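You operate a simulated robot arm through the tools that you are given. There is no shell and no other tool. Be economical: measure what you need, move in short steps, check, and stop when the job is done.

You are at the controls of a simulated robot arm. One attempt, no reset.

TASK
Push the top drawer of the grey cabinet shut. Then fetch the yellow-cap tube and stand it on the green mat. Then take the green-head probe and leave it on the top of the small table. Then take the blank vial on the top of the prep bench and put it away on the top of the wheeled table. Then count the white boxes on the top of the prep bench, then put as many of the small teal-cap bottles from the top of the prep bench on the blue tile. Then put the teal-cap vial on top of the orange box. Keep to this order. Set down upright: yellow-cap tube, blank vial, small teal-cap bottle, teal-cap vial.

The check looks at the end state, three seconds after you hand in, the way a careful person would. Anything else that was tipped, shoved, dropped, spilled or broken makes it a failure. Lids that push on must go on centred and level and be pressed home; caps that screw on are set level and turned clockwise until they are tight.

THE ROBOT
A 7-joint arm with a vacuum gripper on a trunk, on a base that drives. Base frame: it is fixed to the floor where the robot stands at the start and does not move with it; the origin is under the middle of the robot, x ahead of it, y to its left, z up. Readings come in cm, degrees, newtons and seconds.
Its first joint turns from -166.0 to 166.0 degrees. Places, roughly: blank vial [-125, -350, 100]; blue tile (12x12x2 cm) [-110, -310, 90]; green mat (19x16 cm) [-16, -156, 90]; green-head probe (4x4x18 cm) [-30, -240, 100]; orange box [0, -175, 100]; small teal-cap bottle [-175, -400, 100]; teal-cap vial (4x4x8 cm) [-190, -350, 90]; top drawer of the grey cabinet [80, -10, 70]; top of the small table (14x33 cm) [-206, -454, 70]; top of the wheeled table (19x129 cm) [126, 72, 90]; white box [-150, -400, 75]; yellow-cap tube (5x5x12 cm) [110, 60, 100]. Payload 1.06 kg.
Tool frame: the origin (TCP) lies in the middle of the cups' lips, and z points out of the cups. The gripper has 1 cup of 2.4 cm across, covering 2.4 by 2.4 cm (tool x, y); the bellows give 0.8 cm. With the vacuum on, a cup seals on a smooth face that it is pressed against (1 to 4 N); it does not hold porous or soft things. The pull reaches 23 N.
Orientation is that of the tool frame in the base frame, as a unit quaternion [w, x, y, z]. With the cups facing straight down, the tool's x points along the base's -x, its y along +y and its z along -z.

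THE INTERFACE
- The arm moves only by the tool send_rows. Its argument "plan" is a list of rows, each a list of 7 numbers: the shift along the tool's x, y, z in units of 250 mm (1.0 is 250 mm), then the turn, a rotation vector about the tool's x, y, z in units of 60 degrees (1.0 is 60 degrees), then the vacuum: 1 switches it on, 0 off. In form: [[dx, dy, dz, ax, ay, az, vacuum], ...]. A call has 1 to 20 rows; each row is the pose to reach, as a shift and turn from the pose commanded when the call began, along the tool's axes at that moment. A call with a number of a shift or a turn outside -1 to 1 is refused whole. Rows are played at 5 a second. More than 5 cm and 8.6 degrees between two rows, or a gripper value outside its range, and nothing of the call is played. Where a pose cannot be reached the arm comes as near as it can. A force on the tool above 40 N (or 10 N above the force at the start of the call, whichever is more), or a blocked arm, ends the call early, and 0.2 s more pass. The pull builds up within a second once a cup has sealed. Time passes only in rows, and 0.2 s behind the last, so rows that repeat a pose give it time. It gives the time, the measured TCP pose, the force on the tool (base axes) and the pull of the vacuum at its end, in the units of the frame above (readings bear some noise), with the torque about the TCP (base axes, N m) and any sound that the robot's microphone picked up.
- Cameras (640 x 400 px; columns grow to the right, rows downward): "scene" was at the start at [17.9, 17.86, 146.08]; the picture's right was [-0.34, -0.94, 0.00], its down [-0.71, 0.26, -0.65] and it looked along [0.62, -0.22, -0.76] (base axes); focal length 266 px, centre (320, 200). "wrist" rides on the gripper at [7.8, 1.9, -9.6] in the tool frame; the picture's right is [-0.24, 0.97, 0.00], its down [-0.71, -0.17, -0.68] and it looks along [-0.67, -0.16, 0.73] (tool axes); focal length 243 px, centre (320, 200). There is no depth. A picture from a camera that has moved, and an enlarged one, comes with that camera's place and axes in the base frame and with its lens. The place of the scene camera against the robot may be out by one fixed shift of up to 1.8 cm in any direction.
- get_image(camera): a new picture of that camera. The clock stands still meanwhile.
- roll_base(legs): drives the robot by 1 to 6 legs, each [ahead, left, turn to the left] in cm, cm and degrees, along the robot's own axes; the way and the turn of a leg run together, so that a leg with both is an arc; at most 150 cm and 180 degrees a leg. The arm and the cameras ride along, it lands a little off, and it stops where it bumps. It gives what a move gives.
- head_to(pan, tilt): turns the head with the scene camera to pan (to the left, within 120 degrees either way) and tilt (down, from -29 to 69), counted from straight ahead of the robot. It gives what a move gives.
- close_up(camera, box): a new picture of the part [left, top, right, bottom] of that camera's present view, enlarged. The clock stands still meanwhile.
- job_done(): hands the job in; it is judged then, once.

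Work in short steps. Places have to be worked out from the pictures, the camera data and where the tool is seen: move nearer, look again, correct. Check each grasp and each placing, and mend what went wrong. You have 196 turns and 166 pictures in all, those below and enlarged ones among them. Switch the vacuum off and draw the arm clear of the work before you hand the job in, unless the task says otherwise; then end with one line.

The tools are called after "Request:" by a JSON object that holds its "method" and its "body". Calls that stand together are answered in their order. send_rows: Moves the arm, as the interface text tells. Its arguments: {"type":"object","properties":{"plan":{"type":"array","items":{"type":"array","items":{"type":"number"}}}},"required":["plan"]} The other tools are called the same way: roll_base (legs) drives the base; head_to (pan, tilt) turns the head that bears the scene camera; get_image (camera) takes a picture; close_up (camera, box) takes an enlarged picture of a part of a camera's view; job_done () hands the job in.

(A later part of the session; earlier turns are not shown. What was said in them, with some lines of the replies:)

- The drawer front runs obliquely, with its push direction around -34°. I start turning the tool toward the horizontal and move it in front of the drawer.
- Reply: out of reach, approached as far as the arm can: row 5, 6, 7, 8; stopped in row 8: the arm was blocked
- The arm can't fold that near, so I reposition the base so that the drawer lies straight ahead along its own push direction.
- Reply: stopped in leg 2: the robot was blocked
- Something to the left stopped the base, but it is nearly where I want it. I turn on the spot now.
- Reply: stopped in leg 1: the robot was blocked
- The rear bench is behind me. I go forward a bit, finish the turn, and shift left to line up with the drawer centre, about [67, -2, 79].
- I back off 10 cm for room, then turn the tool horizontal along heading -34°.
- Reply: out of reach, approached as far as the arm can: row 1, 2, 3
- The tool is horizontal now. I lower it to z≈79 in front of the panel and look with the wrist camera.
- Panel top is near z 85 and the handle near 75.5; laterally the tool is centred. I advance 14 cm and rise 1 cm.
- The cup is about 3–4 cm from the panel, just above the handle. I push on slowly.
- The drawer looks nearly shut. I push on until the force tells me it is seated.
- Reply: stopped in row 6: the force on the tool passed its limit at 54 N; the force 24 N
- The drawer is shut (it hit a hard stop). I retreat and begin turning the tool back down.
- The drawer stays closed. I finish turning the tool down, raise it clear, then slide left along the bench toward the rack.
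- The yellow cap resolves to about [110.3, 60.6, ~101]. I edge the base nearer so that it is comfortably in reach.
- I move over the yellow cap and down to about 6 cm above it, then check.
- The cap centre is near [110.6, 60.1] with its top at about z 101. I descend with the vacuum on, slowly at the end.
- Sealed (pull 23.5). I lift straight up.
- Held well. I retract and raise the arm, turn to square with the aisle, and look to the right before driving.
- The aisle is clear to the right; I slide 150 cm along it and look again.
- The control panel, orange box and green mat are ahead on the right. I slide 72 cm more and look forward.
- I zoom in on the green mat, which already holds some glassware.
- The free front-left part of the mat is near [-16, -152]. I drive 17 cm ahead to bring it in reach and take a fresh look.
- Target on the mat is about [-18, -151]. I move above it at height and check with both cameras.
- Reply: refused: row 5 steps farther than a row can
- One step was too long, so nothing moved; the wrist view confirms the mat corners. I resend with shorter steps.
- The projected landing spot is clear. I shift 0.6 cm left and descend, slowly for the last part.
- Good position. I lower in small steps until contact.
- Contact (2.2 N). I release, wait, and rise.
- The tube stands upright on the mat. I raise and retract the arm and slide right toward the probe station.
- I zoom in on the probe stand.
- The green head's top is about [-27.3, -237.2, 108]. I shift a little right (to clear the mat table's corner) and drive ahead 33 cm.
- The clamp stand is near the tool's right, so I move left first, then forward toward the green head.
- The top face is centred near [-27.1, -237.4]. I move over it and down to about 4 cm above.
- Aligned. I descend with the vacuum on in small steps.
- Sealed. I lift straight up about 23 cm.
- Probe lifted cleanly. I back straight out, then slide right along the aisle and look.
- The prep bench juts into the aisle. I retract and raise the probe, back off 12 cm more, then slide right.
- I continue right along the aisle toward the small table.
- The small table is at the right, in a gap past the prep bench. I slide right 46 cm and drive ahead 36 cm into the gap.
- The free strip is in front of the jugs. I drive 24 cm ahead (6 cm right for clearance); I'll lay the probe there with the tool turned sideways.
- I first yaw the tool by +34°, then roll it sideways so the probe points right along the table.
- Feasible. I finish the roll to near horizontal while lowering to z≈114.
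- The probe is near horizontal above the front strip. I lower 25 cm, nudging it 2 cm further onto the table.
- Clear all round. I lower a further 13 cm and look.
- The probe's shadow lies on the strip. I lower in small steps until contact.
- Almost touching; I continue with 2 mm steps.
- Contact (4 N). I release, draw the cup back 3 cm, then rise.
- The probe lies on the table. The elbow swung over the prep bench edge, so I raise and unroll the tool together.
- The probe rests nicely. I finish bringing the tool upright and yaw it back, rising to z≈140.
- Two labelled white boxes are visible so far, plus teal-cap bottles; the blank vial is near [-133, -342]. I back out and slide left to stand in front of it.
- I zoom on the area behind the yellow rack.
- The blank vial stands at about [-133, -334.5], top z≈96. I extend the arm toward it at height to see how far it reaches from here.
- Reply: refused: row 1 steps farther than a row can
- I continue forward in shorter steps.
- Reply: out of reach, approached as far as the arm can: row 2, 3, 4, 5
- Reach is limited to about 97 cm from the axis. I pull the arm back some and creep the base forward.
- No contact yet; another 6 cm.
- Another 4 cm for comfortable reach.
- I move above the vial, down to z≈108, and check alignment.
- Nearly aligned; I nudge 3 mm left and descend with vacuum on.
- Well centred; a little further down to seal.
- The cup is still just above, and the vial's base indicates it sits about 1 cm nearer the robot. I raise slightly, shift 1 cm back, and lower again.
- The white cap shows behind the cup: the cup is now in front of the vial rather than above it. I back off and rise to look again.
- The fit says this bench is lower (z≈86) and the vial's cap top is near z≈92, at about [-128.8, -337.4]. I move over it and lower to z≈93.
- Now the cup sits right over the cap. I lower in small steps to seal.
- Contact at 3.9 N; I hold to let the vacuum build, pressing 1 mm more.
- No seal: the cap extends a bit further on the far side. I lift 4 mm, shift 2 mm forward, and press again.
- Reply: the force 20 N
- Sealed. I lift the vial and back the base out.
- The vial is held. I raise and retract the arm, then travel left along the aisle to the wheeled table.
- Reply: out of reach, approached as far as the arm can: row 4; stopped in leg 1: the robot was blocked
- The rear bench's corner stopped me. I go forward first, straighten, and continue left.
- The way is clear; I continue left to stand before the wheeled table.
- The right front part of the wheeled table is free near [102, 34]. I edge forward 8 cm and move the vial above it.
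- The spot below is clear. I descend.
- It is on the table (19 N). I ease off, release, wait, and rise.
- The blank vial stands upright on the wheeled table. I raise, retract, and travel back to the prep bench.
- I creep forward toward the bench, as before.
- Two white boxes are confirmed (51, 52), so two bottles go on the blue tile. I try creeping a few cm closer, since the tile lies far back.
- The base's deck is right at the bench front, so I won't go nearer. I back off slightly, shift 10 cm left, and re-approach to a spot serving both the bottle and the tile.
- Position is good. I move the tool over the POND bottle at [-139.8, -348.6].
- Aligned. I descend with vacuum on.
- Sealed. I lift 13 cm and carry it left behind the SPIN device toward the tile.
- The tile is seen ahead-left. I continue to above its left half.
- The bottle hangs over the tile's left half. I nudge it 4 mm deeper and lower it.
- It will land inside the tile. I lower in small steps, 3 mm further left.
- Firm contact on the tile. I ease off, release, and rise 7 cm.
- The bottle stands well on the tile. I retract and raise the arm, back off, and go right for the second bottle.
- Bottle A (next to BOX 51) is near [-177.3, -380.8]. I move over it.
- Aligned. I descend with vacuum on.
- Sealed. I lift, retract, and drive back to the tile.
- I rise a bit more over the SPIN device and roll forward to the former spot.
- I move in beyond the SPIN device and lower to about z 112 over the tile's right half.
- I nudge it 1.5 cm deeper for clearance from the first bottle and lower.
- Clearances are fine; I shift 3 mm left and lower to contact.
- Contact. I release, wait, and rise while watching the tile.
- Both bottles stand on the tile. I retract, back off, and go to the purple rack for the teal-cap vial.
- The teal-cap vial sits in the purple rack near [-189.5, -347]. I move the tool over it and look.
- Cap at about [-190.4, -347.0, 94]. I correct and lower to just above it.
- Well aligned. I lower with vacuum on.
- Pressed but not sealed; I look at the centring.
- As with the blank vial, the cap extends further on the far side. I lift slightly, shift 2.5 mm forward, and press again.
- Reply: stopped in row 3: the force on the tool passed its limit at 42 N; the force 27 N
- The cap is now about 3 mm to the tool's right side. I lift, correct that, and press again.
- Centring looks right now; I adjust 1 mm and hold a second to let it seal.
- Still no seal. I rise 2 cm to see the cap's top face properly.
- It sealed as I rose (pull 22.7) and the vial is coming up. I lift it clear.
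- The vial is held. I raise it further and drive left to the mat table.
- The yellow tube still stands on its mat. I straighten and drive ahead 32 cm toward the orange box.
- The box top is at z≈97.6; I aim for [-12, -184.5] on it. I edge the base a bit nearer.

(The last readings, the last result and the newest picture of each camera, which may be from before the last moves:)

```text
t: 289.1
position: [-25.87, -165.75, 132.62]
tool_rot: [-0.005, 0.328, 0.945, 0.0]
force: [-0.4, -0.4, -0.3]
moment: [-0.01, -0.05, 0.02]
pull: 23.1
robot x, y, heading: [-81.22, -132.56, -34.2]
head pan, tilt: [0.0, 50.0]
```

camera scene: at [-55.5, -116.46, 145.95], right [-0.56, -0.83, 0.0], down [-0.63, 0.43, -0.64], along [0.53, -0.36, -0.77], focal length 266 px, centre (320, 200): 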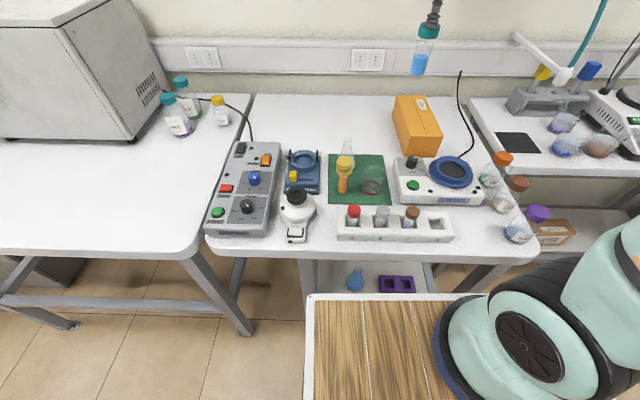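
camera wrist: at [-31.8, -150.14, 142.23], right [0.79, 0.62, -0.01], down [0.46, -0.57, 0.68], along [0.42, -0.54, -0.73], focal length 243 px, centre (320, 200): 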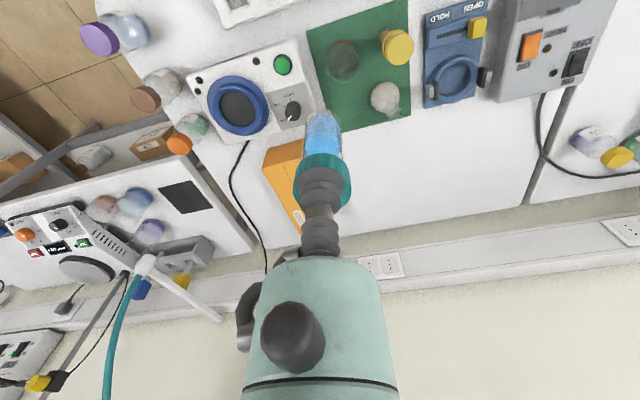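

Request:
{"method": "send_rows", "body": {"plan": [[-0.18, -0.049, 0, 0, 0, 0, 1], [-0.36, -0.098, 0, 0, 0, 0, 1], [-0.54, -0.146, 0, 0, 0, 0, 1], [-0.72, -0.195, 0, 0, 0, 0, 1], [-0.9, -0.244, 0, 0, 0, 0, 1], [-0.9, -0.244, 0.18, 0, 0, 0, 1], [-0.9, -0.244, 0.36, 0, 0, 0, 1], [-0.9, -0.244, 0.54, 0, 0, 0, 1], [-0.9, -0.244, 0.72, 0, 0, 0, 1]]}}

Request:
{"method": "get_image", "body": {"camera": "wrist"}}

Request:
{"method": "close_up", "body": {"camera": "scene", "box": [330, 60, 490, 180]}}

```text
t: 291.1
position: [-12.18, -184.7, 114.4]
tool_rot: [-0.004, 0.329, 0.944, -0.001]
force: [1.4, 0.5, -0.4]
moment: [-0.05, -0.06, -0.01]
pull: 23.1
robot x, y, heading: [-81.3, -132.32, -34.1]
head pan, tilt: [0.0, 50.0]
```

```text
28 pictures are left
camera wrist: at [-17.26, -178.32, 124.09], right [0.79, 0.62, -0.01], down [0.45, -0.57, 0.68], along [0.42, -0.54, -0.73], focal length 243 px, centre (320, 200)
```

wrist: 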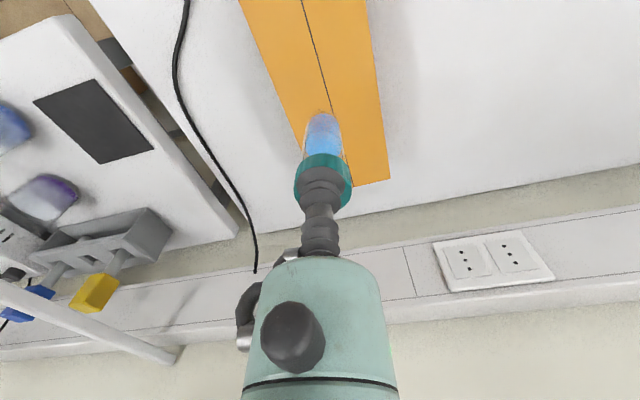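

```text
3.33 times, centred on (410, 120) of scene
camera zoom: at [-54.5, -125.69, 145.96], right [-0.56, -0.83, 0.0], down [-0.63, 0.43, -0.64], along [0.53, -0.36, -0.77], focal length 887 px, centre (20, 467)
```

zoom: 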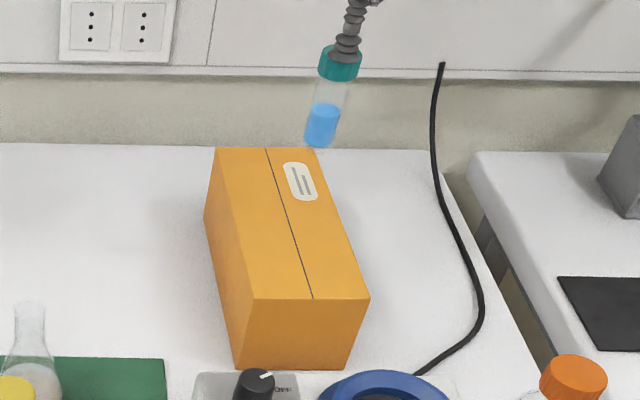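

Centred over the box. I lower, slowly at the end.

Request:
{"method": "send_rows", "body": {"plan": [[0, 0, 0.12, 0, 0, 0, 1], [0, 0, 0.22, 0, 0, 0, 1], [0, 0, 0.27, 0, 0, 0, 1], [0, 0, 0.285, 0, 0, 0, 1]]}}

Request:
{"method": "close_up", "body": {"camera": "scene", "box": [350, 70, 470, 160]}}

```text
t: 292.1
position: [-12.48, -184.42, 107.4]
tool_rot: [-0.005, 0.328, 0.945, 0.0]
force: [0.1, -0.4, -0.8]
moment: [0.01, -0.05, 0.02]
pull: 23.2
robot x, y, heading: [-81.54, -132.7, -34.0]
head pan, tilt: [0.0, 50.0]
```

```text
4.44 times, centred on (410, 115) of scene
camera zoom: at [-54.48, -125.7, 145.96], right [-0.56, -0.83, 0.0], down [-0.63, 0.43, -0.64], along [0.53, -0.36, -0.77], focal length 1182 px, centre (-80, 578)
```

zoom: 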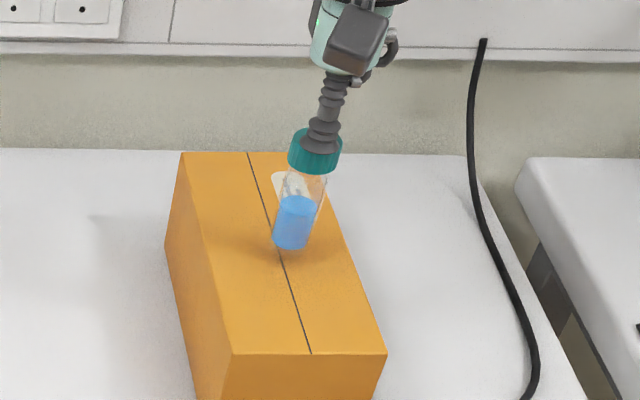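

Close to the surface; I continue in small steps.

Request:
{"method": "send_rows", "body": {"plan": [[0, 0, 0.012, 0, 0, 0, 1], [0, 0, 0.024, 0, 0, 0, 1], [0, 0, 0.036, 0, 0, 0, 1]]}}

```text
t: 292.9
position: [-12.21, -184.56, 106.39]
tool_rot: [-0.003, 0.328, 0.945, -0.001]
force: [-1.5, 1.2, 8.1]
moment: [-0.03, -0.07, -0.02]
pull: 22.5
robot x, y, heading: [-81.57, -132.68, -34.5]
head pan, tilt: [0.0, 50.0]
```

Contact (8 N). I release, wait, and rise.

Request:
{"method": "send_rows", "body": {"plan": [[0, 0, -0.004, 0, 0, 0, 0], [0, 0, -0.004, 0, 0, 0, 0], [0, 0, -0.004, 0, 0, 0, 0], [0, 0, -0.004, 0, 0, 0, 0], [0, 0, -0.004, 0, 0, 0, 0], [0, 0, -0.02, 0, 0, 0, 0], [0, 0, -0.06, 0, 0, 0, 0], [0, 0, -0.16, 0, 0, 0, 0], [0, 0, -0.32, 0, 0, 0, 0], [0, 0, -0.5, 0, 0, 0, 0], [0, 0, -0.68, 0, 0, 0, 0]]}}

Request:
{"method": "close_up", "body": {"camera": "scene", "box": [330, 70, 490, 180]}}

```text
t: 295.2
position: [-11.96, -184.67, 123.32]
tool_rot: [-0.006, 0.329, 0.944, -0.001]
force: [-0.3, 1.0, -0.6]
moment: [-0.02, 0.01, 0.01]
pull: 0.1
robot x, y, heading: [-81.58, -132.72, -34.5]
head pan, tilt: [0.0, 50.0]
```

```text
3.64 times, centred on (410, 125) of scene
camera zoom: at [-54.45, -125.71, 145.95], right [-0.56, -0.83, 0.0], down [-0.63, 0.43, -0.64], along [0.53, -0.36, -0.77], focal length 967 px, centre (-7, 473)
```

zoom: 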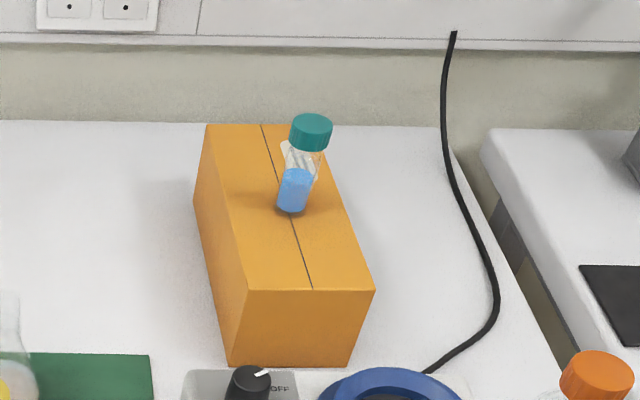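

The vial stands upright on the orange box. I draw the arm and base clear and take a last look at the table.

Request:
{"method": "send_rows", "body": {"plan": [[0.1, 0, -0.12, 0, 0, 0, 0], [0.24, 0, -0.24, 0, 0, 0, 0], [0.4, 0, -0.32, 0, 0, 0, 0], [0.56, 0, -0.36, 0, 0, 0, 0], [0.72, 0, -0.36, 0, 0, 0, 0]]}}

Request:
{"method": "roll_base", "body": {"legs": [[-28, 0, 0]]}}

Request:
{"method": "get_image", "body": {"camera": "scene"}}

```text
t: 296.4
position: [-26.05, -173.48, 132.73]
tool_rot: [-0.005, 0.329, 0.944, -0.001]
force: [0.5, 0.1, 0.3]
moment: [0.01, 0.03, 0.04]
pull: 0.1
robot x, y, heading: [-81.3, -132.87, -34.1]
head pan, tilt: [0.0, 50.0]
```

```text
t: 298.4
position: [-48.6, -158.18, 132.77]
tool_rot: [-0.005, 0.329, 0.944, -0.001]
force: [-0.1, -0.4, 0.4]
moment: [-0.01, 0.02, 0.02]
pull: 0.0
robot x, y, heading: [-103.9, -117.06, -34.0]
head pan, tilt: [0.0, 50.0]
```

```text
24 pictures are left
camera scene: at [-77.05, -110.35, 145.96], right [-0.56, -0.83, 0.0], down [-0.63, 0.43, -0.64], along [0.53, -0.36, -0.77], focal length 266 px, centre (320, 200)
```

scene: 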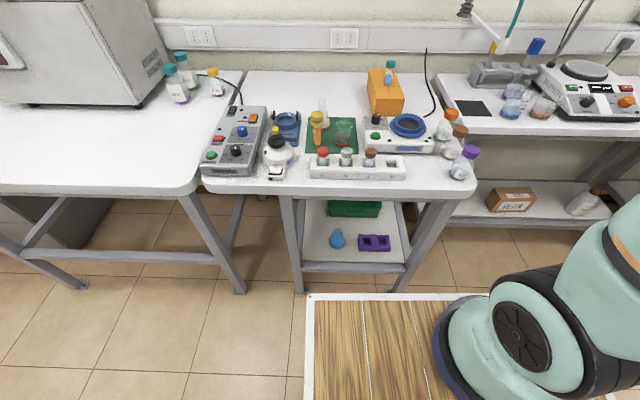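

Everything is in place, the vacuum is off and the arm is clear, so I hand the job in.

Request:
{"method": "job_done", "body": {}}

```text
The job is handed in.
```

All six steps are done in order: the drawer is shut, the yellow-cap tube stands on the green mat, the green-head probe lies on the small table, the blank vial stands on the wheeled table, two small teal-cap bottles (one per white box counted) stand on the blue tile, and the teal-cap vial stands on the orange box. The base bumped the rear bench while driving, and I saw nothing moved there.
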